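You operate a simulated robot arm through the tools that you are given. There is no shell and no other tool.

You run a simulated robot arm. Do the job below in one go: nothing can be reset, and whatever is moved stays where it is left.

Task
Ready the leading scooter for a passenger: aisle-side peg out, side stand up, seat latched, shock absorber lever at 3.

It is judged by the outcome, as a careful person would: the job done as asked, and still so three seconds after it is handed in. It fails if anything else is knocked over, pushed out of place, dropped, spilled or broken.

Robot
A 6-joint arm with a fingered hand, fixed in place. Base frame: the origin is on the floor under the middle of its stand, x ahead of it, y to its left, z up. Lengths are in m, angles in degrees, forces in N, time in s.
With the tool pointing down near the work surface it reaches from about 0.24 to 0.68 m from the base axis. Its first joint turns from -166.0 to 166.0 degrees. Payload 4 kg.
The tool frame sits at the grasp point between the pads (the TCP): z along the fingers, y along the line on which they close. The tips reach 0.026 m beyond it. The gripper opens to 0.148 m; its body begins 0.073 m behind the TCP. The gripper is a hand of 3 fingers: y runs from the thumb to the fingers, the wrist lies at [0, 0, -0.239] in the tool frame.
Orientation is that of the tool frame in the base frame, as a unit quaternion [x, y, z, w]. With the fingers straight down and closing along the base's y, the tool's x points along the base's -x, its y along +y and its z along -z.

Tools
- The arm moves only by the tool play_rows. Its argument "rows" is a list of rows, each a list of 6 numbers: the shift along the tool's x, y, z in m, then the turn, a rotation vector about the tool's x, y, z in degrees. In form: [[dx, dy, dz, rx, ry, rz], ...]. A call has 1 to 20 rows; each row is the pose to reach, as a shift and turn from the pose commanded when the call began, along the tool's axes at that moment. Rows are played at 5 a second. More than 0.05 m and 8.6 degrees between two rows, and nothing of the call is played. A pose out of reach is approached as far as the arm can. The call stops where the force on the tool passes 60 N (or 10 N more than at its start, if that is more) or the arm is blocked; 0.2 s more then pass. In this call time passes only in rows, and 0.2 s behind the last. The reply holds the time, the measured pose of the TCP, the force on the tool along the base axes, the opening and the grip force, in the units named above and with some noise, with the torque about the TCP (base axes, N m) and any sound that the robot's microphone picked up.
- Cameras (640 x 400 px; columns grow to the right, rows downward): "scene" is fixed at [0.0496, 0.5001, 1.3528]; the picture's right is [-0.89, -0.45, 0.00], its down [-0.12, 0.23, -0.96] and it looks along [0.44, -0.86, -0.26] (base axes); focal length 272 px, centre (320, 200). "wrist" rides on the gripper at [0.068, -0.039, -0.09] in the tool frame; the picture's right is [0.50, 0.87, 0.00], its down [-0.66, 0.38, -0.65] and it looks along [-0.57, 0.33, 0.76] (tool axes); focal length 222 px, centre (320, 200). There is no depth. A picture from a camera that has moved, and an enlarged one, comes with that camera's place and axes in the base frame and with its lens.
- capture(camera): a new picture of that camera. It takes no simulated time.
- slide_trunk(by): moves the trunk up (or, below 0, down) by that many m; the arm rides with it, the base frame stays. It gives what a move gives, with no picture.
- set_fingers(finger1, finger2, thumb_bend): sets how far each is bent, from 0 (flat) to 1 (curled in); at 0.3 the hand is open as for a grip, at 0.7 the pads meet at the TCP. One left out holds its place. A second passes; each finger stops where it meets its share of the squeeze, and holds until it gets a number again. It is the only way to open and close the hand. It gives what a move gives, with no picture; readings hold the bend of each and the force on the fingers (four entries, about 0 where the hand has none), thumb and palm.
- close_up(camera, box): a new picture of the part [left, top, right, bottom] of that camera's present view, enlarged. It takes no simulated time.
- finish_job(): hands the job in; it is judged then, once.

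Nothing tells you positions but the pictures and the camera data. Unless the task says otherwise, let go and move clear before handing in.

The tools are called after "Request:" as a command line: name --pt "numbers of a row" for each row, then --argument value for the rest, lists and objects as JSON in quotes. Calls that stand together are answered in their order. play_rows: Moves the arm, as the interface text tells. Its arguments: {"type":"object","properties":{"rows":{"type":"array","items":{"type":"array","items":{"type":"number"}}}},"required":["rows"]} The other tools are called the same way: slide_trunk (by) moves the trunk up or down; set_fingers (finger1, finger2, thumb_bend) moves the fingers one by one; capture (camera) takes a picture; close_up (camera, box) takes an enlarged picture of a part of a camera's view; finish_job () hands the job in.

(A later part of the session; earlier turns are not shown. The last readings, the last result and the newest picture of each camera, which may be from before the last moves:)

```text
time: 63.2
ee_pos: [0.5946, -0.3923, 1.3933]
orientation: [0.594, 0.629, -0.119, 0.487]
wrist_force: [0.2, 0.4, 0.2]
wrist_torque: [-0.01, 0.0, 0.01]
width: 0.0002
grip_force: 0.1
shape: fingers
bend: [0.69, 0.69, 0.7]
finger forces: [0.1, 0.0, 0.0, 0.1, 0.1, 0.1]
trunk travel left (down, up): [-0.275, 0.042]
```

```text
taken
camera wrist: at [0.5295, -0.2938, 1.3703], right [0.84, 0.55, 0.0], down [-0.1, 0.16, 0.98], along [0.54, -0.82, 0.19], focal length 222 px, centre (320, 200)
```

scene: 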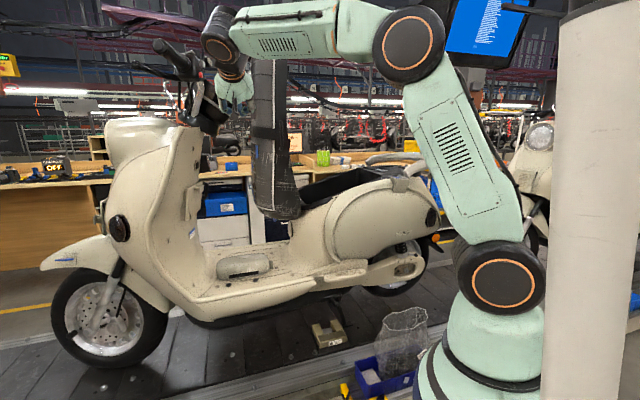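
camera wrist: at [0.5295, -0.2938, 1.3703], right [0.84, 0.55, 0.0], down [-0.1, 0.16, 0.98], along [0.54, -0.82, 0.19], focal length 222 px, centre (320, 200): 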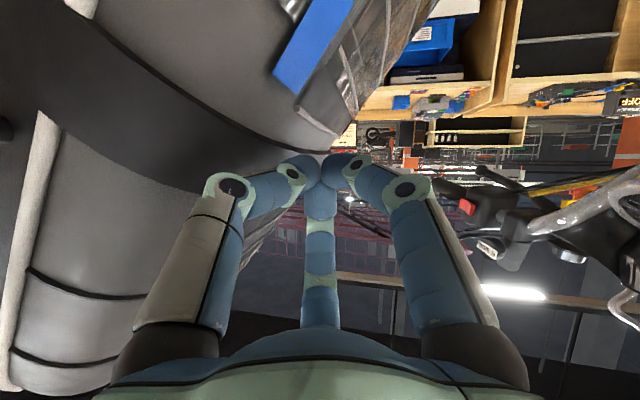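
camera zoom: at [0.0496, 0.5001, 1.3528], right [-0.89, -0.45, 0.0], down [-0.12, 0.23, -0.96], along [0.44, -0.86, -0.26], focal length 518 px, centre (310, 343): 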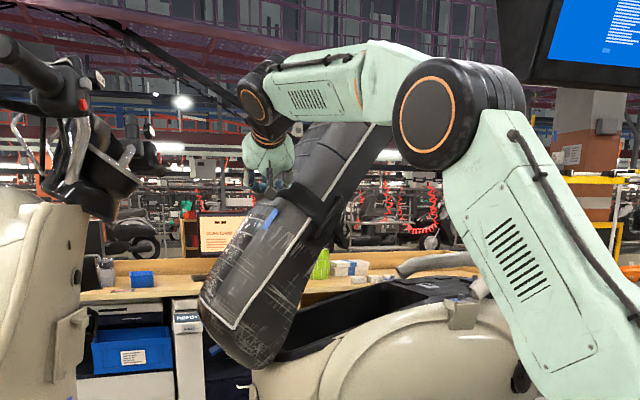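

The seat has moved to roughly 35° and is resting with almost no load. I'll continue down its arc.

Request:
play_rows --pt "-0.0159 -0.0117 0.0016 1.13 -0.65 0.75" --pt "-0.0317 -0.0234 0.0032 2.26 -1.29 1.49" --pt "-0.0466 -0.0369 0.0061 3.39 -1.93 2.24" --pt "-0.0614 -0.0503 0.009 4.52 -2.57 2.98" --pt "-0.0728 -0.0645 0.0136 5.65 -3.21 3.73" --pt "-0.0841 -0.0787 0.0182 6.79 -3.86 4.47"

Request:
close_up --camera "scene" --box '[200, 20, 450, 230]'

Request:
capture --camera "wrist"

```text
time: 64.6
ee_pos: [0.5195, -0.481, 1.4129]
orientation: [0.641, 0.581, -0.156, 0.476]
wrist_force: [0.2, 0.5, -1.1]
wrist_torque: [0.01, -0.02, -0.01]
width: 0.0
grip_force: 0.1
shape: fingers
bend: [0.69, 0.7, 0.7]
finger forces: [0.0, 0.0, 0.1, 0.1, 0.0, 0.1]
trunk travel left (down, up): [-0.275, 0.042]
```

```text
1.90 times, centred on (325, 125) of scene
camera zoom: at [0.0496, 0.5001, 1.3528], right [-0.89, -0.45, 0.0], down [-0.12, 0.23, -0.96], along [0.44, -0.86, -0.26], focal length 518 px, centre (310, 343)
```

zoom: 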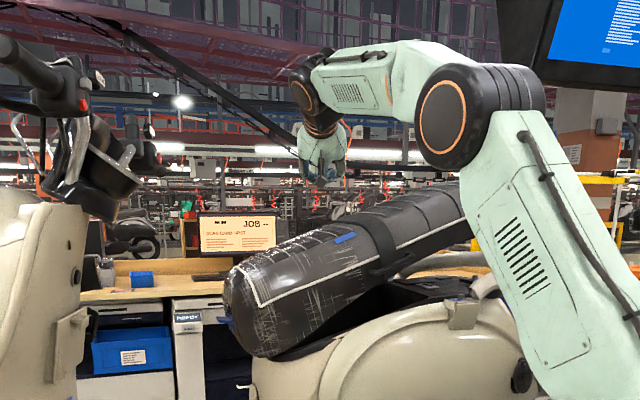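

```text
taken
camera wrist: at [0.4703, -0.3727, 1.3901], right [0.91, 0.41, 0.0], down [-0.07, 0.18, 0.98], along [0.4, -0.9, 0.19], focal length 222 px, centre (320, 200)
```

wrist: 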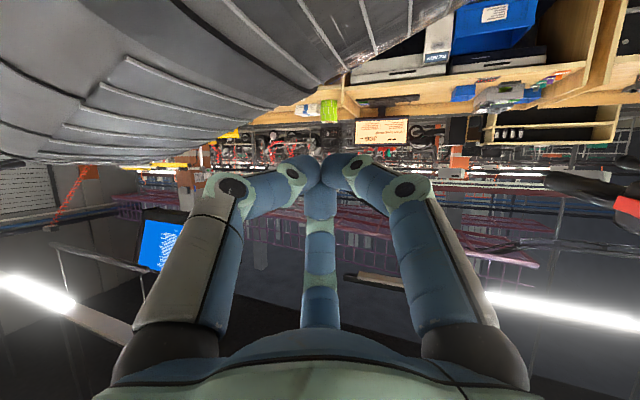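

The seat tipped past balance and has swung nearly shut on its own. I'll move the hand over its rear, above the latch, and look at it there.

Request:
play_rows --pt "-0.0296 -0.0267 0.0116 1.76 -1.0 1.16" --pt "-0.0591 -0.0535 0.0232 3.51 -2.0 2.32" --pt "-0.0887 -0.0802 0.0349 5.27 -3.01 3.48" --pt "-0.1182 -0.1069 0.0465 7.03 -4.01 4.64" --pt "-0.1478 -0.1337 0.0581 8.78 -5.01 5.8" --pt "-0.1773 -0.1604 0.0697 10.54 -6.01 6.96"

Request:
capture --camera "scene"

Request:
capture --camera "wrist"

Request:
close_up --camera "scene" --box '[240, 100, 450, 240]'

```text
time: 66.0
ee_pos: [0.3494, -0.6621, 1.4417]
orientation: [0.707, 0.498, -0.213, 0.454]
wrist_force: [-0.4, -0.5, -0.4]
wrist_torque: [0.03, 0.0, 0.03]
width: 0.0
grip_force: 0.1
shape: fingers
bend: [0.69, 0.7, 0.7]
finger forces: [0.0, 0.1, 0.0, 0.0, 0.1, 0.0]
trunk travel left (down, up): [-0.275, 0.042]
```

```text
taken
```

scene: 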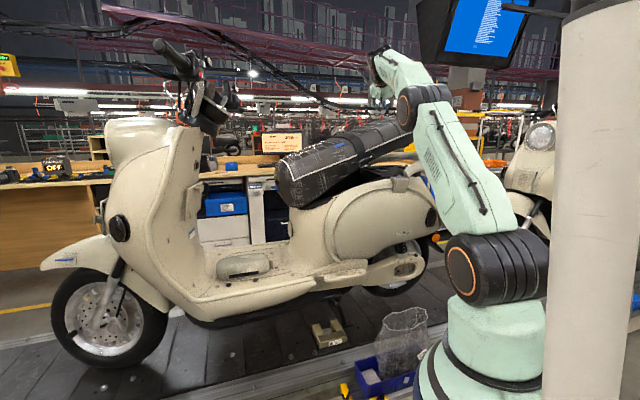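

```text
taken
camera wrist: at [0.3289, -0.5465, 1.4179], right [0.98, 0.18, 0.0], down [-0.03, 0.19, 0.98], along [0.17, -0.97, 0.19], focal length 222 px, centre (320, 200)
```

wrist: 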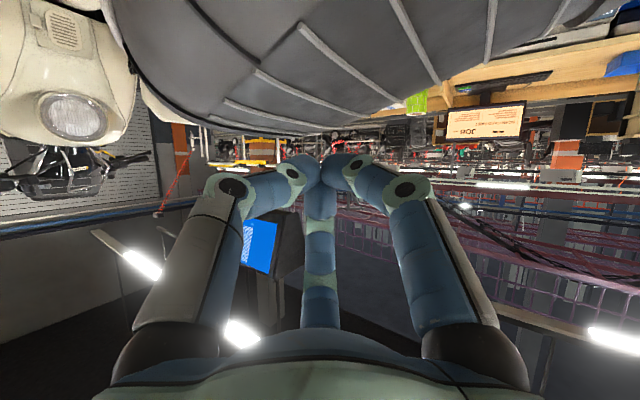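

```text
2.86 times, centred on (345, 170) of scene
camera zoom: at [0.0496, 0.5001, 1.3528], right [-0.89, -0.45, 0.0], down [-0.12, 0.23, -0.96], along [0.44, -0.86, -0.26], focal length 777 px, centre (249, 286)
```

zoom: 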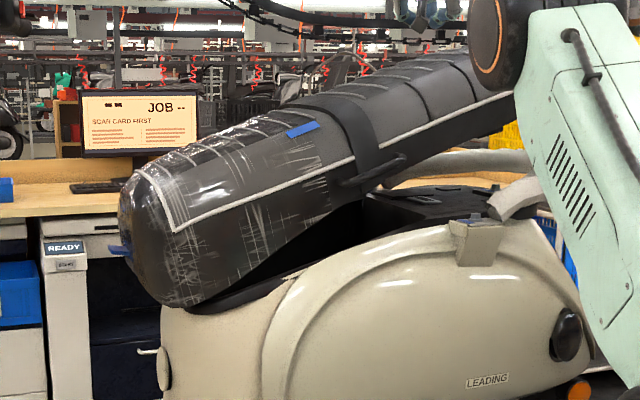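

The seat is held about 9° short of closed by its spring, with a gap at the rear. I'll lower the fingertips onto the cover above the latch.

Request:
play_rows --pt "0.0216 -0.0024 0.0256 0 0 0" --pt "0.0431 -0.0048 0.051 0 0 0" --pt "0.0549 -0.0163 0.0634 0 0 0"

Request:
capture --camera "wrist"

Request:
close_up --camera "scene" --box '[240, 100, 450, 240]'

```text
time: 66.8
ee_pos: [0.3686, -0.6854, 1.3627]
orientation: [0.707, 0.498, -0.214, 0.455]
wrist_force: [-0.1, 1.2, 2.5]
wrist_torque: [-0.05, -0.02, -0.05]
width: 0.0002
grip_force: 1.8
shape: fingers
bend: [0.69, 0.69, 0.71]
finger forces: [0.0, 0.0, 0.0, 0.1, 4.2, 0.1]
trunk travel left (down, up): [-0.275, 0.042]
```

```text
taken
camera wrist: at [0.3469, -0.5695, 1.3392], right [0.98, 0.18, 0.0], down [-0.03, 0.19, 0.98], along [0.17, -0.97, 0.19], focal length 222 px, centre (320, 200)
```

wrist: 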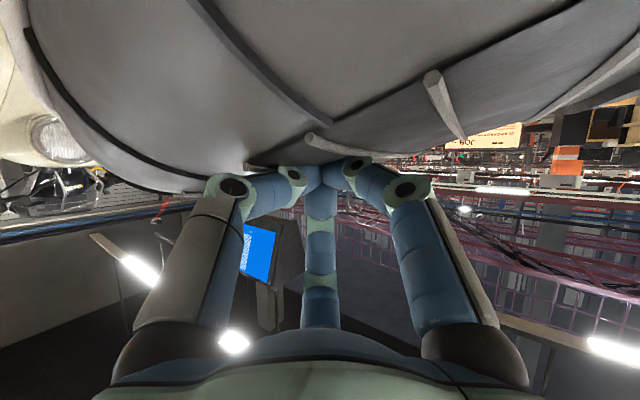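

```text
2.86 times, centred on (345, 170) of scene
camera zoom: at [0.0496, 0.5001, 1.3528], right [-0.89, -0.45, 0.0], down [-0.12, 0.23, -0.96], along [0.44, -0.86, -0.26], focal length 777 px, centre (249, 286)
```

zoom: 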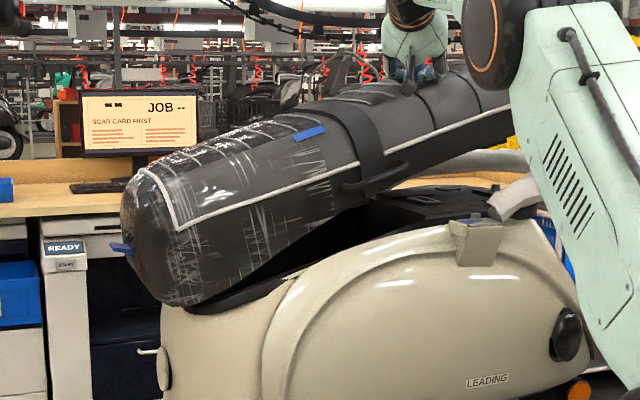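

The fingertips are on the cover with light contact. I'll press down along the seat's arc toward the latch.

Request:
play_rows --pt "0.0018 -0.0066 0.0067 0 0 0" --pt "0.0035 -0.0132 0.0134 0 0 0" --pt "0.0053 -0.0198 0.0201 0 0 0" --pt "0.007 -0.0264 0.0268 0 0 0"

Request:
close_up --camera "scene" --box '[240, 100, 450, 240]'

Request:
capture --camera "wrist"

```text
time: 67.8
ee_pos: [0.3522, -0.7029, 1.3327]
orientation: [0.707, 0.498, -0.213, 0.454]
wrist_force: [1.2, 0.9, 2.9]
wrist_torque: [-0.06, -0.05, 0.01]
width: 0.0001
grip_force: 2.9
shape: fingers
bend: [0.69, 0.69, 0.71]
finger forces: [0.1, 0.1, 0.1, 0.0, 5.7, 0.0]
trunk travel left (down, up): [-0.275, 0.042]
```

```text
2.86 times, centred on (345, 170) of scene
camera zoom: at [0.0496, 0.5001, 1.3528], right [-0.89, -0.45, 0.0], down [-0.12, 0.23, -0.96], along [0.44, -0.86, -0.26], focal length 777 px, centre (249, 286)
```

zoom: 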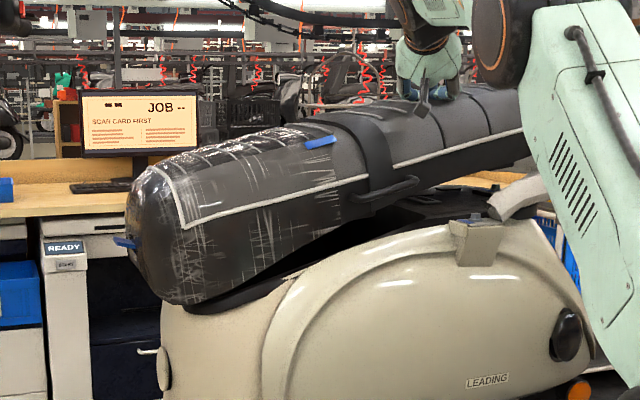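

```text
taken
camera wrist: at [0.3304, -0.5872, 1.3102], right [0.98, 0.18, 0.0], down [-0.03, 0.19, 0.98], along [0.17, -0.97, 0.19], focal length 222 px, centre (320, 200)
```

wrist: 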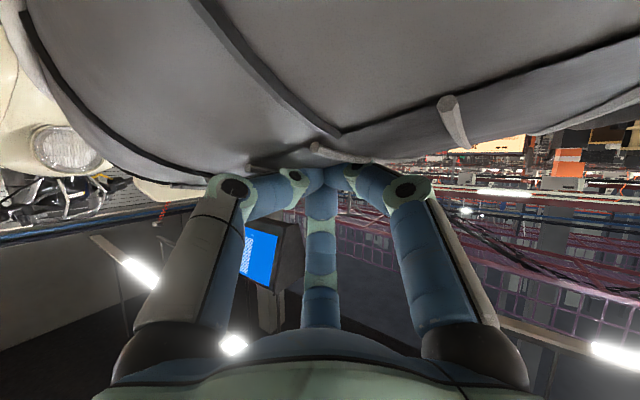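

The seat is moving down with light force. I'll keep pressing.

Request:
play_rows --pt "0.0018 -0.0066 0.0067 0 0 0" --pt "0.0035 -0.0132 0.0134 0 0 0" --pt "0.0053 -0.0198 0.0201 0 0 0" --pt "0.007 -0.0264 0.0268 0 0 0"

Request:
close_up --camera "scene" --box '[240, 100, 450, 240]'

Request:
capture --camera "wrist"

```text
time: 68.8
ee_pos: [0.3359, -0.7207, 1.3025]
orientation: [0.707, 0.498, -0.212, 0.454]
wrist_force: [1.3, 3.4, 6.0]
wrist_torque: [-0.04, -0.03, 0.02]
width: 0.0
grip_force: 4.8
shape: fingers
bend: [0.69, 0.69, 0.71]
finger forces: [2.7, 0.0, 0.0, 0.0, 6.7, 0.0]
trunk travel left (down, up): [-0.275, 0.042]
```

```text
2.86 times, centred on (345, 170) of scene
camera zoom: at [0.0496, 0.5001, 1.3528], right [-0.89, -0.45, 0.0], down [-0.12, 0.23, -0.96], along [0.44, -0.86, -0.26], focal length 777 px, centre (249, 286)
```

zoom: 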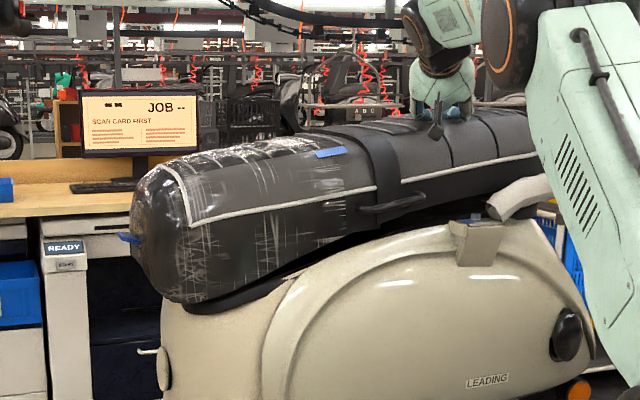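

```text
taken
camera wrist: at [0.3134, -0.6041, 1.2796], right [0.98, 0.18, 0.0], down [-0.03, 0.19, 0.98], along [0.17, -0.97, 0.19], focal length 222 px, centre (320, 200)
```

wrist: 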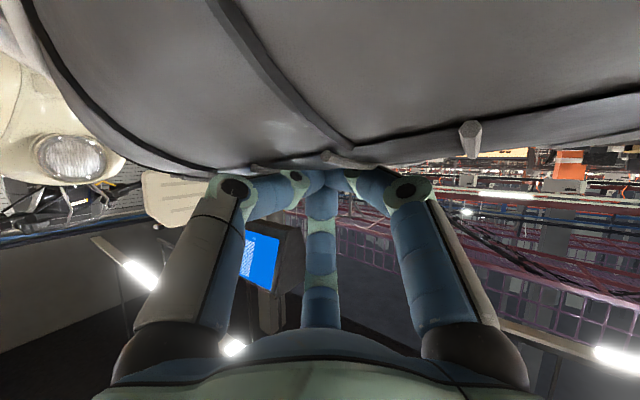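

It is almost down, with a small gap still at the rear. I'll keep pressing in small steps and listen for the latch.

Request:
play_rows --pt "0.0027 -0.0058 0.006 0 0 0" --pt "0.0054 -0.0115 0.0119 0 0 0" --pt "0.0081 -0.0173 0.0179 0 0 0" --pt "0.0108 -0.023 0.0238 0 0 0"

Request:
close_up --camera "scene" --box '[240, 100, 450, 240]'

```text
time: 69.8
ee_pos: [0.3235, -0.7315, 1.2763]
orientation: [0.706, 0.498, -0.213, 0.457]
wrist_force: [0.2, 7.6, 19.3]
wrist_torque: [-0.21, -0.12, 0.05]
width: 0.0
grip_force: 13.6
shape: fingers
bend: [0.69, 0.68, 0.73]
finger forces: [9.3, 0.0, 0.1, 0.0, 18.0, 0.1]
trunk travel left (down, up): [-0.275, 0.042]
```

```text
2.86 times, centred on (345, 170) of scene
camera zoom: at [0.0496, 0.5001, 1.3528], right [-0.89, -0.45, 0.0], down [-0.12, 0.23, -0.96], along [0.44, -0.86, -0.26], focal length 777 px, centre (249, 286)
```

zoom: 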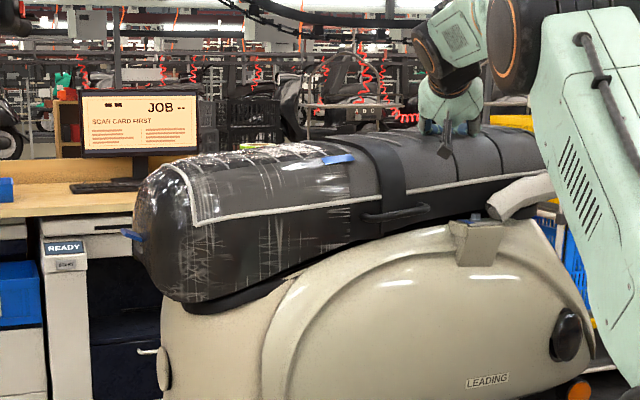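

Resistance has risen to about 20 N as the latch engages. I'll press further, straight down.

Request:
play_rows --pt "0.0032 -0.0037 0.004 0 0 0" --pt "0.0064 -0.0074 0.008 0 0 0" --pt "0.0096 -0.0111 0.012 0 0 0" --pt "0.0128 -0.0148 0.016 0 0 0"

Request:
close_up --camera "scene" --box '[240, 100, 450, 240]'

Request:
capture --camera "wrist"

```text
time: 70.7
ee_pos: [0.3206, -0.7376, 1.2737]
orientation: [0.7, 0.493, -0.214, 0.47]
wrist_force: [-0.8, -1.3, 27.4]
wrist_torque: [-0.28, -0.19, -0.05]
width: 0.0
grip_force: 15.2
shape: fingers
bend: [0.7, 0.68, 0.76]
finger forces: [4.1, 0.0, 0.0, 0.1, 26.7, 0.0]
trunk travel left (down, up): [-0.275, 0.042]
stopped in row 4: the force on the tool passed its limit at 63 N (the readings are from after the stop); the commanded pose is now the measured one
```

```text
2.86 times, centred on (345, 170) of scene
camera zoom: at [0.0496, 0.5001, 1.3528], right [-0.89, -0.45, 0.0], down [-0.12, 0.23, -0.96], along [0.44, -0.86, -0.26], focal length 777 px, centre (249, 286)
```

zoom: 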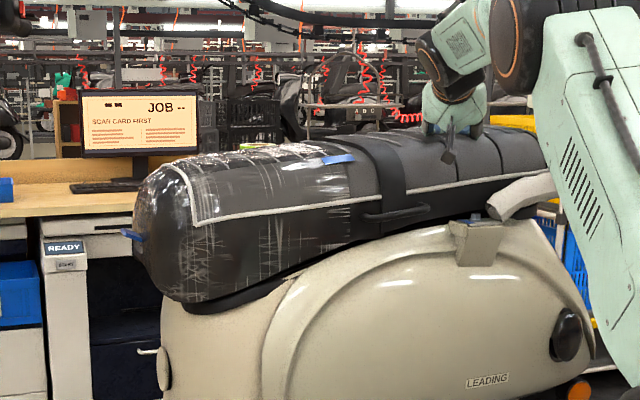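

```text
taken
camera wrist: at [0.2983, -0.622, 1.2464], right [0.98, 0.18, 0.0], down [-0.04, 0.22, 0.97], along [0.18, -0.96, 0.23], focal length 222 px, centre (320, 200)
```

wrist: 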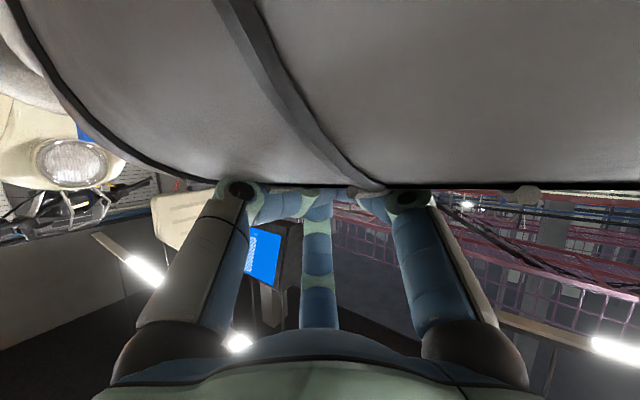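

The push reached the 60 N limit with the seat essentially down. I'll lift the hand a little to see whether the seat stays latched or springs back.

Request:
play_rows --pt "-0.0151 0.0086 -0.0099 0 0 0" --pt "-0.0301 0.0172 -0.0198 0 0 0" --pt "-0.0452 0.0258 -0.0297 0 0 0"

Request:
close_up --camera "scene" --box '[240, 100, 450, 240]'

Request:
capture --camera "wrist"

```text
time: 71.5
ee_pos: [0.3207, -0.7378, 1.3233]
orientation: [0.704, 0.495, -0.214, 0.462]
wrist_force: [0.6, -0.3, 0.8]
wrist_torque: [-0.01, 0.0, -0.02]
width: 0.0001
grip_force: 0.0
shape: fingers
bend: [0.69, 0.69, 0.7]
finger forces: [0.0, 0.1, 0.1, 0.0, 0.1, 0.0]
trunk travel left (down, up): [-0.275, 0.042]
```

```text
2.86 times, centred on (345, 170) of scene
camera zoom: at [0.0496, 0.5001, 1.3528], right [-0.89, -0.45, 0.0], down [-0.12, 0.23, -0.96], along [0.44, -0.86, -0.26], focal length 777 px, centre (249, 286)
```

zoom: 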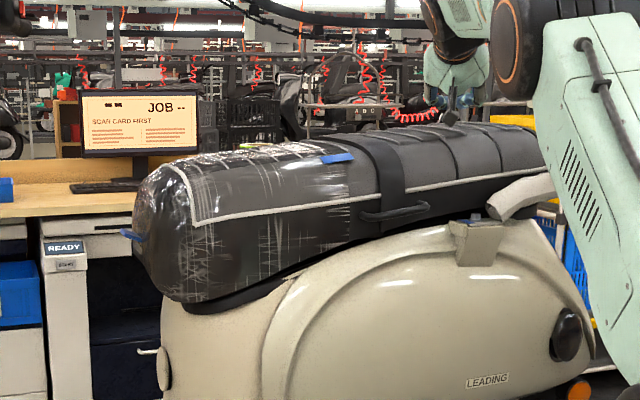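

```text
taken
camera wrist: at [0.2993, -0.6231, 1.2988], right [0.98, 0.18, 0.0], down [-0.04, 0.21, 0.98], along [0.17, -0.96, 0.21], focal length 222 px, centre (320, 200)
```

wrist: 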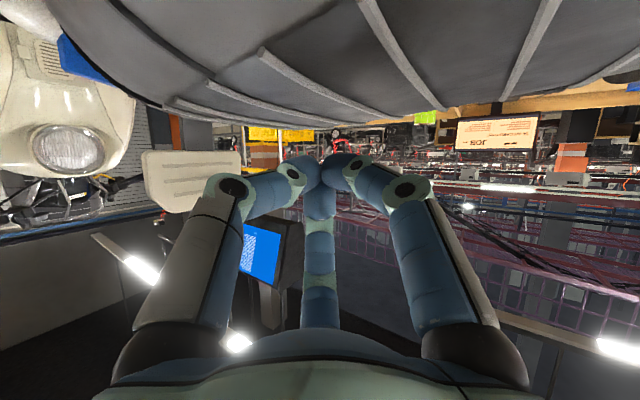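

The seat stays down with no load on it, whereas before it sprang back about 9°, so it looks latched. I'll zoom on the seam and the grab rail to be sure.

Request:
close_up --camera "scene" --box '[350, 140, 450, 200]'

Request:
close_up --camera "scene" --box '[270, 170, 370, 230]'

Request:
close_up --camera "wrist" --box '[40, 0, 240, 140]'

```text
6.40 times, centred on (400, 170) of scene
camera zoom: at [0.0496, 0.5001, 1.3528], right [-0.89, -0.45, 0.0], down [-0.12, 0.23, -0.96], along [0.44, -0.86, -0.26], focal length 1740 px, centre (-192, 392)
```

zoom: 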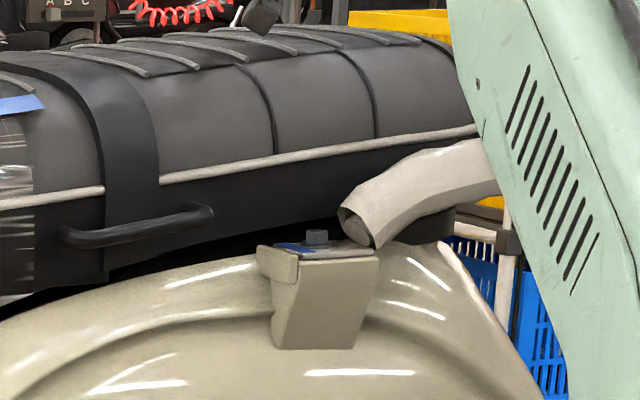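

```text
6.40 times, centred on (320, 200) of scene
camera zoom: at [0.0496, 0.5001, 1.3528], right [-0.89, -0.45, 0.0], down [-0.12, 0.23, -0.96], along [0.44, -0.86, -0.26], focal length 1740 px, centre (320, 200)
```

zoom: 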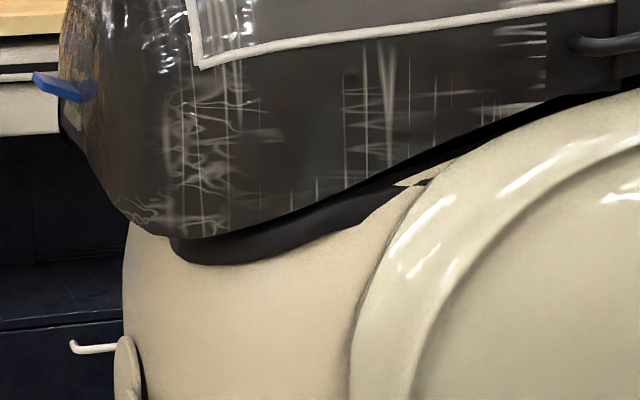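

```text
2.86 times, centred on (140, 70) of wrist
camera zoom: at [0.2993, -0.6231, 1.2988], right [0.98, 0.18, 0.0], down [-0.04, 0.21, 0.98], along [0.17, -0.96, 0.21], focal length 635 px, centre (834, 571)
```

zoom: 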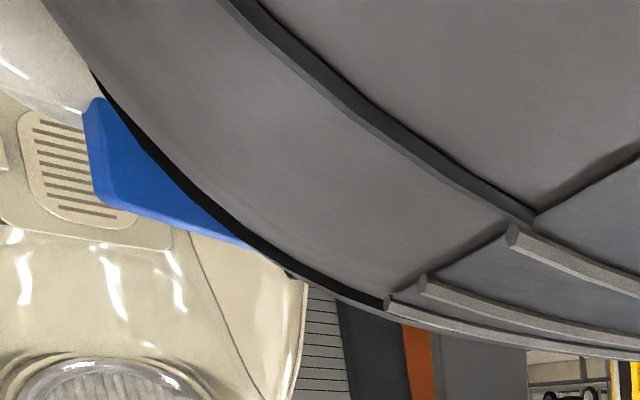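

The seat holds closed with nothing pressing it. Now the peg: I'll back away from the seat and look down on the peg from close above to see how it pivots.

Request:
play_rows --pt "-0.0023 -0.025 -0.0317 0 0 0" --pt "-0.0046 -0.05 -0.0634 0 0 0" --pt "-0.0068 -0.075 -0.095 0 0 0" --pt "-0.0091 -0.1 -0.1267 0 0 0" --pt "-0.0114 -0.125 -0.1584 0 0 0" --pt "0.0306 -0.1297 -0.1704 1.67 5.54 -1.85" --pt "0.0726 -0.1344 -0.1824 3.35 11.08 -3.69" --pt "0.1146 -0.139 -0.1944 5.02 16.61 -5.54" --pt "0.1566 -0.1437 -0.2064 6.69 22.15 -7.39" --pt "0.1986 -0.1484 -0.2183 8.37 27.69 -9.23" --pt "0.2405 -0.1531 -0.2303 10.04 33.23 -11.08" --pt "0.2825 -0.1577 -0.2423 11.71 38.76 -12.93" --pt "0.3245 -0.1624 -0.2543 13.39 44.3 -14.77" --pt "0.3665 -0.1671 -0.2663 15.06 49.84 -16.62"

Request:
capture --camera "wrist"

Request:
capture --camera "scene"

```text
time: 74.5
ee_pos: [0.2823, -0.313, 1.1002]
orientation: [0.704, 0.705, -0.023, 0.085]
wrist_force: [1.0, 0.2, -1.1]
wrist_torque: [0.0, -0.01, -0.01]
width: 0.0
grip_force: 0.1
shape: fingers
bend: [0.69, 0.69, 0.7]
finger forces: [0.0, 0.0, 0.0, 0.0, 0.0, 0.1]
trunk travel left (down, up): [-0.275, 0.042]
```

```text
taken
camera wrist: at [0.2352, -0.2324, 1.1749], right [0.87, 0.5, 0.0], down [0.32, -0.55, 0.78], along [0.39, -0.67, -0.63], focal length 222 px, centre (320, 200)
```

wrist: 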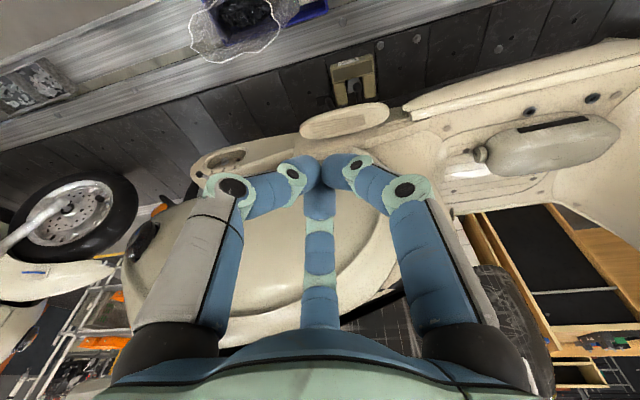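

```text
taken
```

scene: 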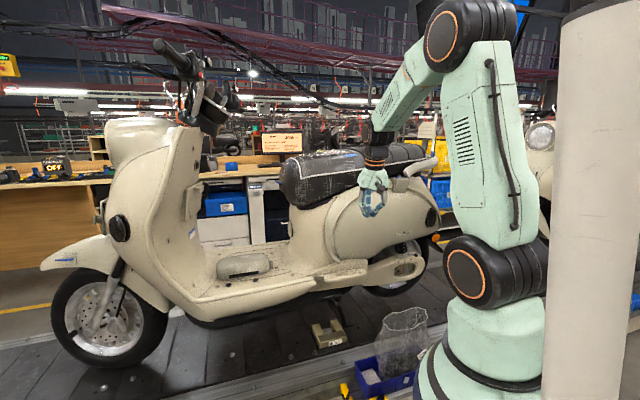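

Seat and lever are as left. I'll zoom on the peg from above, and recheck the lever from this side.

Request:
close_up --camera "wrist" --box '[280, 90, 420, 160]'

Request:
close_up --camera "wrist" --box '[185, 130, 285, 200]'

Request:
close_up --camera "scene" --box '[240, 120, 450, 240]'

Request:
close_up --camera "scene" --box '[320, 250, 380, 290]'

```text
4.57 times, centred on (350, 125) of wrist
camera zoom: at [0.2352, -0.2324, 1.1749], right [0.87, 0.5, 0.0], down [0.32, -0.55, 0.78], along [0.39, -0.67, -0.63], focal length 1015 px, centre (183, 543)
```

zoom: 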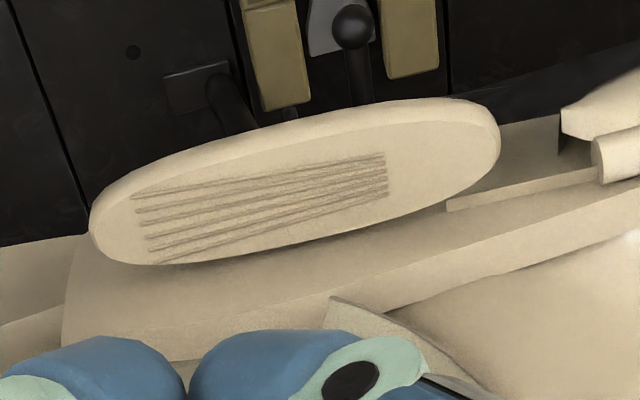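

```text
5.71 times, centred on (235, 165) of wrist
camera zoom: at [0.2352, -0.2324, 1.1749], right [0.87, 0.5, 0.0], down [0.32, -0.55, 0.78], along [0.39, -0.67, -0.63], focal length 1269 px, centre (806, 400)
```

zoom: 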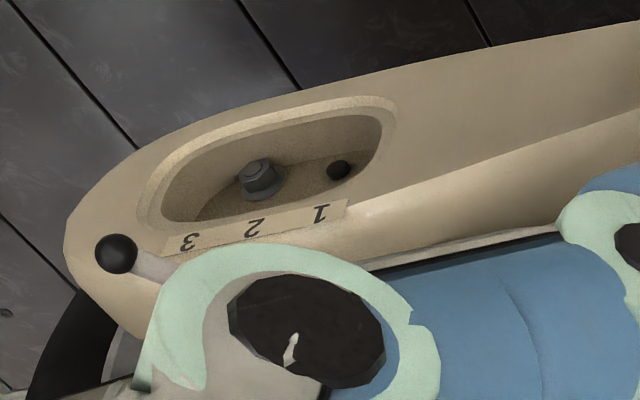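

```text
3.05 times, centred on (345, 180) of scene
camera zoom: at [0.0496, 0.5001, 1.3528], right [-0.89, -0.45, 0.0], down [-0.12, 0.23, -0.96], along [0.44, -0.86, -0.26], focal length 829 px, centre (244, 261)
```

zoom: 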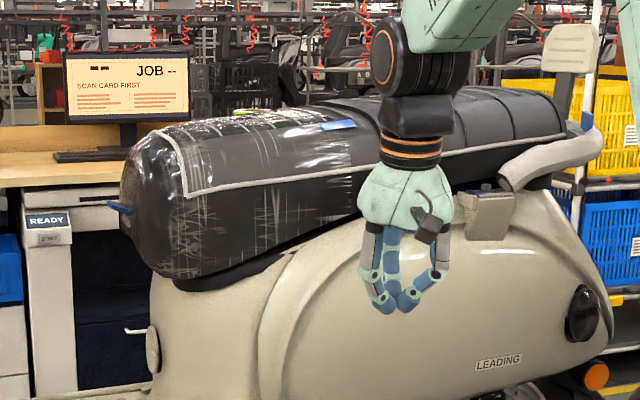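

```text
10.00 times, centred on (350, 270) of scene
camera zoom: at [0.0496, 0.5001, 1.3528], right [-0.89, -0.45, 0.0], down [-0.12, 0.23, -0.96], along [0.44, -0.86, -0.26], focal length 2719 px, centre (20, -500)
```

zoom: 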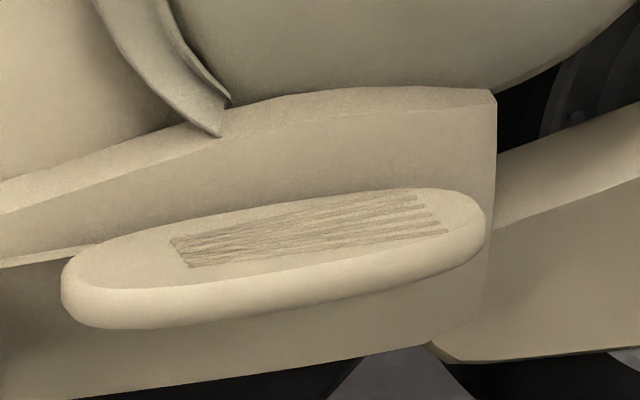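

The peg is a pad attached along the flank, free above and below, so I take it as folded along the body and swinging out about one end (the front, by its look). I'll pinch its rear end from the aisle side, thumb below and fingers above. First I'll re-orient at a standoff.

Request:
set_fingers --finger1 0.52 --finger2 0.52 --thumb_bend 0.52

Request:
play_rows --pt "0.0011 0.0002 0.0253 -5.33 -3.88 4.83" --pt "0.0023 0.0003 0.0505 -10.67 -7.77 9.66" --pt "0.0034 0.0005 0.0758 -16.0 -11.65 14.49" --pt "0.0045 0.0006 0.101 -21.33 -15.53 19.31" --pt "0.0057 0.0008 0.1263 -26.67 -19.42 24.14" --pt "0.0068 0.0009 0.1516 -32.0 -23.3 28.97" --pt "0.0079 0.0011 0.1768 -37.33 -27.18 33.8" --pt "0.0091 0.0012 0.2021 -42.67 -31.07 38.63" --pt "0.0102 0.0014 0.2273 -48.0 -34.95 43.46" --pt "0.0113 0.0015 0.2526 -53.33 -38.83 48.28" --pt "0.0125 0.0017 0.2778 -58.67 -42.72 53.11" --pt "0.0136 0.0018 0.3031 -64.0 -46.6 57.94"

Request:
capture --camera "wrist"

Request:
capture --camera "scene"

```text
time: 75.5
ee_pos: [0.2823, -0.3141, 1.1006]
orientation: [0.704, 0.705, -0.023, 0.085]
wrist_force: [-0.9, -0.3, 0.4]
wrist_torque: [-0.01, -0.02, 0.0]
width: 0.0549
grip_force: 0.1
shape: fingers
bend: [0.52, 0.52, 0.52]
finger forces: [0.1, 0.1, 0.0, 0.0, 0.0, 0.0]
trunk travel left (down, up): [-0.275, 0.042]
```

```text
time: 78.1
ee_pos: [0.3118, -0.3472, 0.8005]
orientation: [0.725, 0.127, 0.119, 0.666]
wrist_force: [-0.5, -0.9, 0.7]
wrist_torque: [0.02, 0.0, 0.04]
width: 0.0551
grip_force: 0.1
shape: fingers
bend: [0.52, 0.52, 0.52]
finger forces: [0.1, 0.1, 0.1, 0.1, 0.1, 0.0]
out of reach, approached as far as the arm can: row 4
trunk travel left (down, up): [-0.275, 0.042]
```

```text
taken
camera wrist: at [0.342, -0.2347, 0.7687], right [0.49, 0.1, 0.86], down [-0.83, 0.36, 0.43], along [-0.26, -0.93, 0.26], focal length 222 px, centre (320, 200)
```

wrist: 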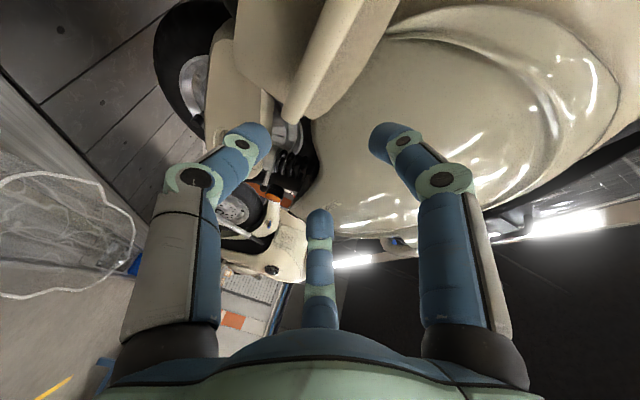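

```text
taken
```

scene: 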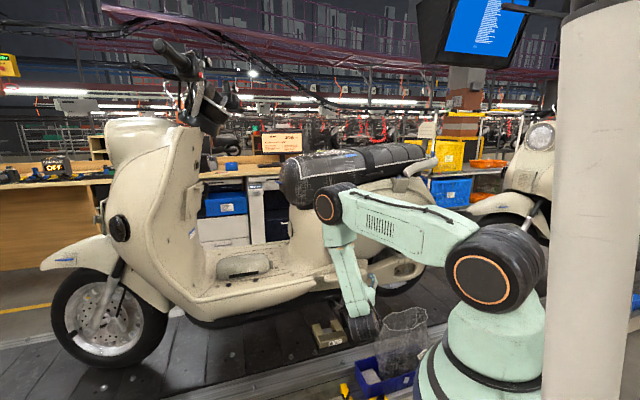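

The hand is now at the standoff, with thumb below and fingers above. The wrist hangs near the mesh bag, so I'll check that clearance.

Request:
close_up --camera "scene" --box '[300, 220, 460, 400]'

Request:
close_up --camera "wrist" --box '[180, 0, 460, 200]'

```text
2.22 times, centred on (380, 310) of scene
camera zoom: at [0.0496, 0.5001, 1.3528], right [-0.89, -0.45, 0.0], down [-0.12, 0.23, -0.96], along [0.44, -0.86, -0.26], focal length 604 px, centre (187, -44)
```

zoom: 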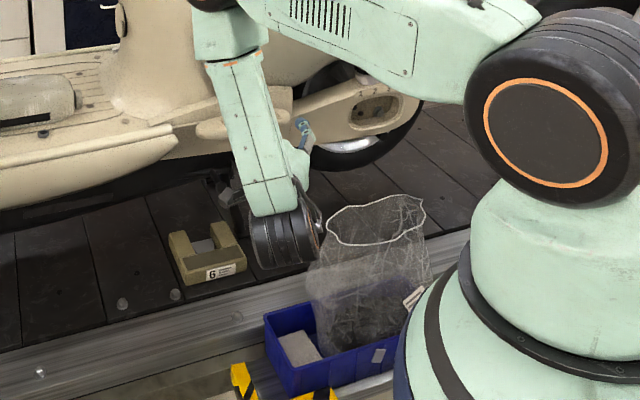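

```text
2.00 times, centred on (320, 100) of wrist
camera zoom: at [0.342, -0.2347, 0.7687], right [0.49, 0.1, 0.86], down [-0.83, 0.36, 0.43], along [-0.26, -0.93, 0.26], focal length 444 px, centre (320, 400)
```

zoom: 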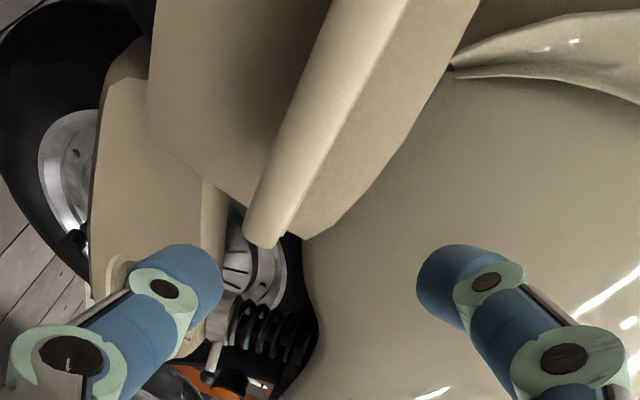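

The wrist is clear of the bag by about 5 cm and moves away from it as I go in. I'll open the fingers more and advance onto the peg's rear end.

Request:
set_fingers --finger1 0.42 --finger2 0.42 --thumb_bend 0.45

Request:
play_rows --pt "-0.0004 -0.01 0.02 0 0 0" --pt "-0.0007 -0.0195 0.0397 0 0 0" --pt "-0.0007 -0.0195 0.065 0 0 0"

Request:
capture --camera "wrist"

Request:
close_up --camera "scene" --box '[300, 220, 420, 340]'

```text
time: 79.1
ee_pos: [0.3116, -0.3476, 0.8005]
orientation: [0.725, 0.129, 0.117, 0.666]
wrist_force: [0.2, 0.0, -0.3]
wrist_torque: [0.01, -0.03, 0.0]
width: 0.083
grip_force: 0.0
shape: fingers
bend: [0.42, 0.42, 0.45]
finger forces: [0.1, 0.0, 0.1, 0.0, 0.0, 0.0]
trunk travel left (down, up): [-0.275, 0.042]
```

```text
time: 79.9
ee_pos: [0.3331, -0.4068, 0.7732]
orientation: [0.725, 0.129, 0.118, 0.666]
wrist_force: [-0.5, 0.3, -0.2]
wrist_torque: [-0.03, 0.02, -0.05]
width: 0.083
grip_force: 0.1
shape: fingers
bend: [0.42, 0.42, 0.45]
finger forces: [0.0, 0.0, 0.0, 0.1, 0.0, 0.0]
trunk travel left (down, up): [-0.275, 0.042]
```

```text
taken
camera wrist: at [0.3623, -0.2945, 0.7427], right [0.5, 0.1, 0.86], down [-0.83, 0.36, 0.43], along [-0.26, -0.93, 0.26], focal length 222 px, centre (320, 200)
```

wrist: 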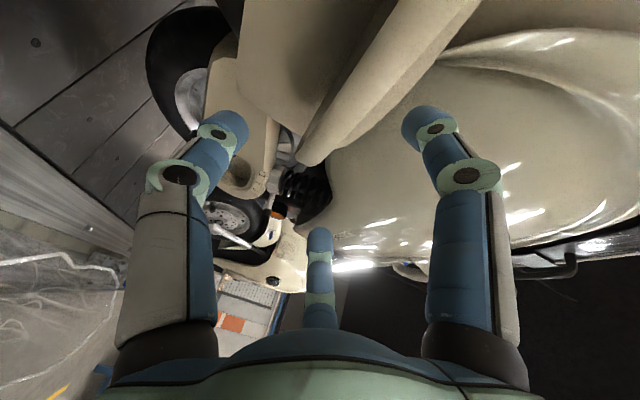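

```text
3.33 times, centred on (360, 280) of scene
camera zoom: at [0.0496, 0.5001, 1.3528], right [-0.89, -0.45, 0.0], down [-0.12, 0.23, -0.96], along [0.44, -0.86, -0.26], focal length 906 px, centre (187, -67)
```

zoom: 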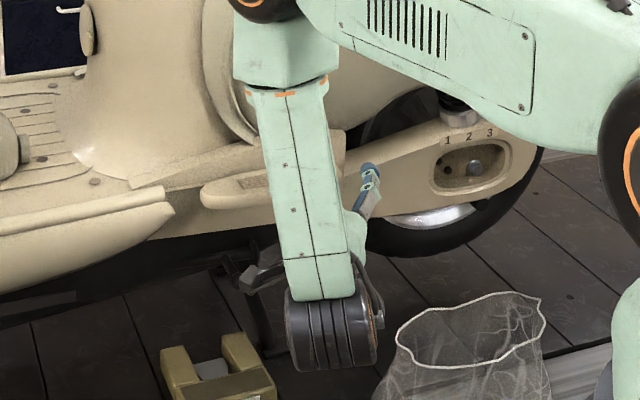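

The peg's rear end lies between thumb and fingers, slightly to one side. I'll shift a little toward the front and advance over it.

Request:
play_rows --pt "0.01 0.002 0.01 0 0 0" --pt "0.02 0.003 0.028 0 0 0" --pt "0.02 0.003 0.04 0 0 0" --pt "0.02 0.003 0.052 0 0 0"

Request:
capture --camera "wrist"

Request:
close_up --camera "scene" --box '[300, 220, 420, 340]'

```text
time: 80.9
ee_pos: [0.3655, -0.4444, 0.7721]
orientation: [0.726, 0.129, 0.119, 0.665]
wrist_force: [-13.0, 28.2, -1.8]
wrist_torque: [-0.88, -0.39, 1.51]
width: 0.0829
grip_force: 15.5
shape: fingers
bend: [0.41, 0.42, 0.45]
finger forces: [30.2, 0.1, 0.0, 0.0, 0.0, 0.0]
trunk travel left (down, up): [-0.275, 0.042]
```

```text
taken
camera wrist: at [0.3961, -0.3322, 0.7414], right [0.5, 0.1, 0.86], down [-0.83, 0.36, 0.43], along [-0.26, -0.93, 0.26], focal length 222 px, centre (320, 200)
```

wrist: 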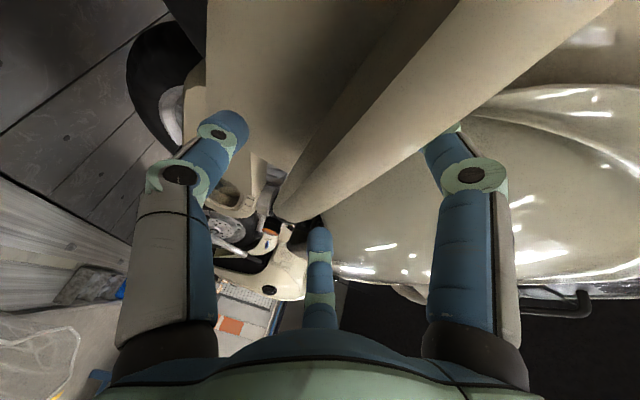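

```text
3.33 times, centred on (360, 280) of scene
camera zoom: at [0.0496, 0.5001, 1.3528], right [-0.89, -0.45, 0.0], down [-0.12, 0.23, -0.96], along [0.44, -0.86, -0.26], focal length 906 px, centre (187, -67)
```

zoom: 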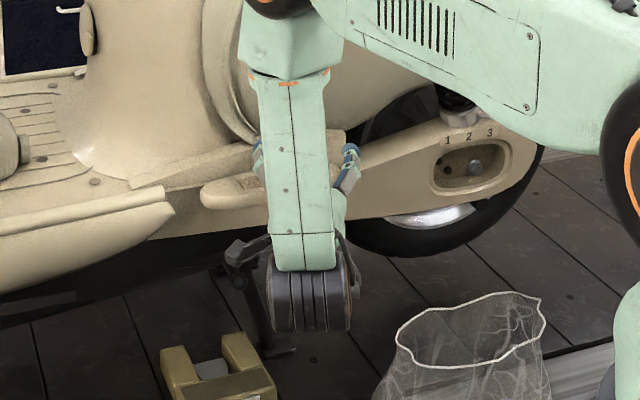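

Finger 1 has touched the panel (30 N), so I'll back off at once by 15 mm. The pads still overlap the peg there.

Request:
play_rows --pt "0 0 -0.008 0 0 0" --pt "0 0 -0.016 0 0 0"

Request:
close_up --camera "wrist" --box '[180, 40, 500, 280]'

Request:
close_up --camera "scene" --box '[320, 240, 390, 300]'

```text
time: 81.5
ee_pos: [0.3634, -0.4336, 0.7743]
orientation: [0.725, 0.128, 0.118, 0.666]
wrist_force: [-0.2, -0.6, -0.2]
wrist_torque: [0.02, -0.03, -0.02]
width: 0.0832
grip_force: 0.1
shape: fingers
bend: [0.42, 0.42, 0.45]
finger forces: [0.0, 0.0, 0.0, 0.0, 0.1, 0.0]
trunk travel left (down, up): [-0.275, 0.042]
```

```text
1.67 times, centred on (340, 160) of wrist
camera zoom: at [0.3939, -0.3213, 0.7433], right [0.49, 0.1, 0.86], down [-0.83, 0.36, 0.43], along [-0.26, -0.93, 0.26], focal length 370 px, centre (287, 267)
```

zoom: 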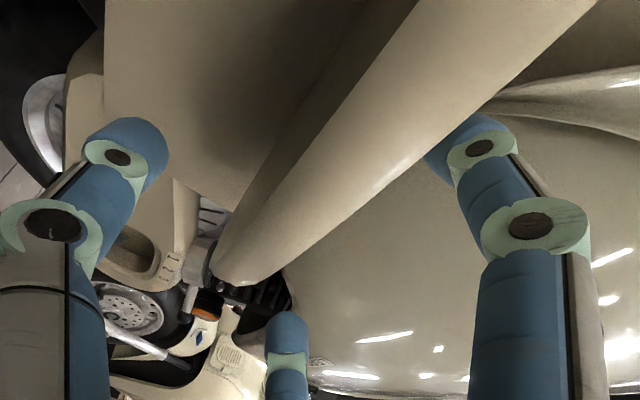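

```text
6.67 times, centred on (355, 270) of scene
camera zoom: at [0.0496, 0.5001, 1.3528], right [-0.89, -0.45, 0.0], down [-0.12, 0.23, -0.96], along [0.44, -0.86, -0.26], focal length 1813 px, centre (87, -267)
```

zoom: 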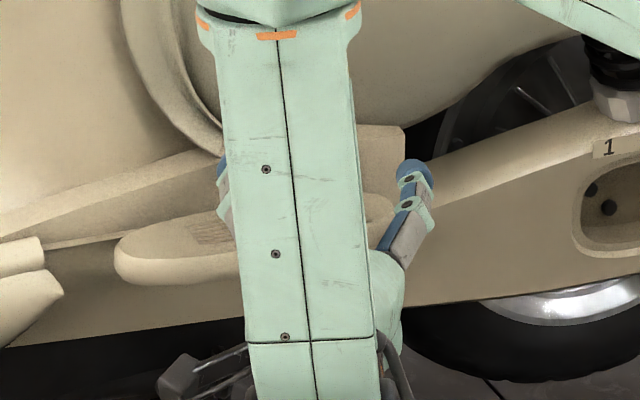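

The peg sits about 1 cm below my finger axis, so I'll lower slightly to centre it and then close the pinch.

Request:
play_rows --pt "0 -0.006 0 0 0 0" --pt "0 -0.011 0 0 0 0"

Request:
set_fingers --finger1 0.66 --finger2 0.66 --thumb_bend 0.66

Request:
close_up --camera "wrist" --box '[180, 40, 500, 280]'

```text
time: 82.1
ee_pos: [0.363, -0.4304, 0.7646]
orientation: [0.725, 0.128, 0.118, 0.666]
wrist_force: [0.6, 0.4, -0.7]
wrist_torque: [0.0, 0.01, 0.0]
width: 0.0831
grip_force: 0.0
shape: fingers
bend: [0.42, 0.42, 0.45]
finger forces: [0.1, 0.0, 0.1, 0.0, 0.1, 0.0]
trunk travel left (down, up): [-0.275, 0.042]
```

```text
time: 83.1
ee_pos: [0.3622, -0.4312, 0.7642]
orientation: [0.725, 0.128, 0.118, 0.667]
wrist_force: [1.1, -2.8, 12.1]
wrist_torque: [-0.22, -0.05, 0.01]
width: 0.0238
grip_force: 5.9
shape: fingers
bend: [0.6, 0.6, 0.66]
finger forces: [5.8, 5.8, 0.0, 0.0, 0.1, 0.0]
trunk travel left (down, up): [-0.275, 0.042]
```

```text
1.67 times, centred on (340, 160) of wrist
camera zoom: at [0.3925, -0.3188, 0.7333], right [0.49, 0.1, 0.86], down [-0.83, 0.36, 0.43], along [-0.26, -0.93, 0.26], focal length 370 px, centre (287, 267)
```

zoom: 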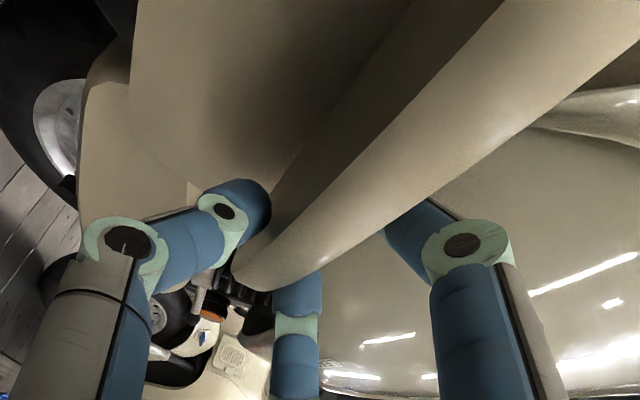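

Both fingers are on top of the peg and the thumb isn't touching yet. I'll bring the thumb up.

Request:
set_fingers --finger1 0.7 --finger2 0.7 --thumb_bend 0.8

Request:
close_up --camera "wrist" --box '[180, 40, 500, 280]'

```text
time: 84.1
ee_pos: [0.3623, -0.431, 0.7625]
orientation: [0.726, 0.129, 0.117, 0.666]
wrist_force: [0.0, -1.9, -1.7]
wrist_torque: [-0.1, -0.04, -0.03]
width: 0.0204
grip_force: 15.4
shape: fingers
bend: [0.6, 0.6, 0.67]
finger forces: [7.5, 7.4, 0.1, 0.0, 16.6, 0.0]
trunk travel left (down, up): [-0.275, 0.042]
```

```text
1.67 times, centred on (340, 160) of wrist
camera zoom: at [0.3924, -0.319, 0.7323], right [0.5, 0.1, 0.86], down [-0.83, 0.36, 0.43], along [-0.26, -0.93, 0.26], focal length 370 px, centre (287, 267)
```

zoom: 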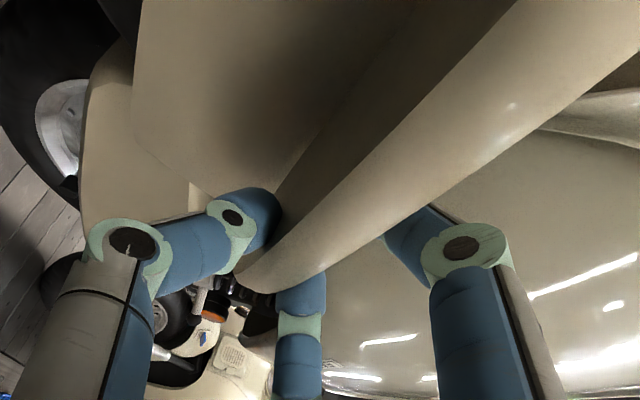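

The peg is pinched firmly. I'll pull its rear end gently outward and feel whether it gives.

Request:
play_rows --pt "-0.0021 -0.0004 -0.0045 0 0 0" --pt "-0.0042 -0.0007 -0.009 0 0 0" --pt "-0.0063 -0.0011 -0.0136 0 0 0"

Request:
close_up --camera "wrist" --box '[180, 40, 500, 280]'

Request:
close_up --camera "scene" --box '[310, 240, 390, 300]'

```text
time: 84.9
ee_pos: [0.3533, -0.4208, 0.7633]
orientation: [0.725, 0.129, 0.118, 0.667]
wrist_force: [11.1, 1.6, 1.5]
wrist_torque: [-0.13, -0.1, 0.04]
width: 0.02
grip_force: 16.3
shape: fingers
bend: [0.6, 0.61, 0.67]
finger forces: [8.1, 9.3, 0.1, 0.0, 15.8, 0.1]
trunk travel left (down, up): [-0.275, 0.042]
```

```text
1.67 times, centred on (340, 160) of wrist
camera zoom: at [0.3832, -0.3084, 0.7317], right [0.49, 0.1, 0.86], down [-0.83, 0.35, 0.43], along [-0.26, -0.93, 0.26], focal length 370 px, centre (287, 267)
```

zoom: 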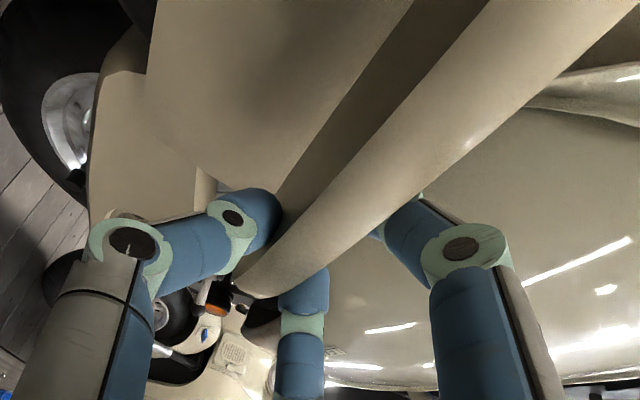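

```text
6.67 times, centred on (350, 270) of scene
camera zoom: at [0.0496, 0.5001, 1.3528], right [-0.89, -0.45, 0.0], down [-0.12, 0.23, -0.96], along [0.44, -0.86, -0.26], focal length 1813 px, centre (120, -267)
```

zoom: 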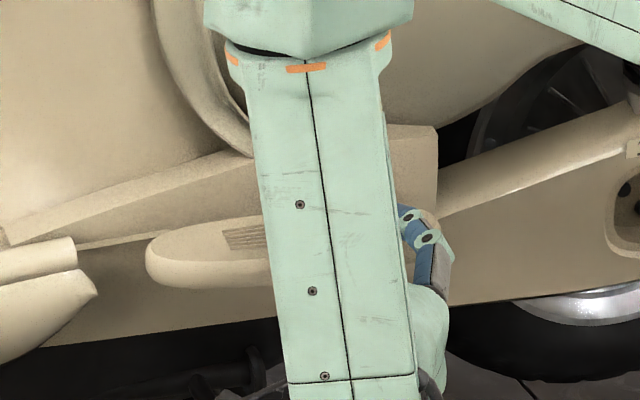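

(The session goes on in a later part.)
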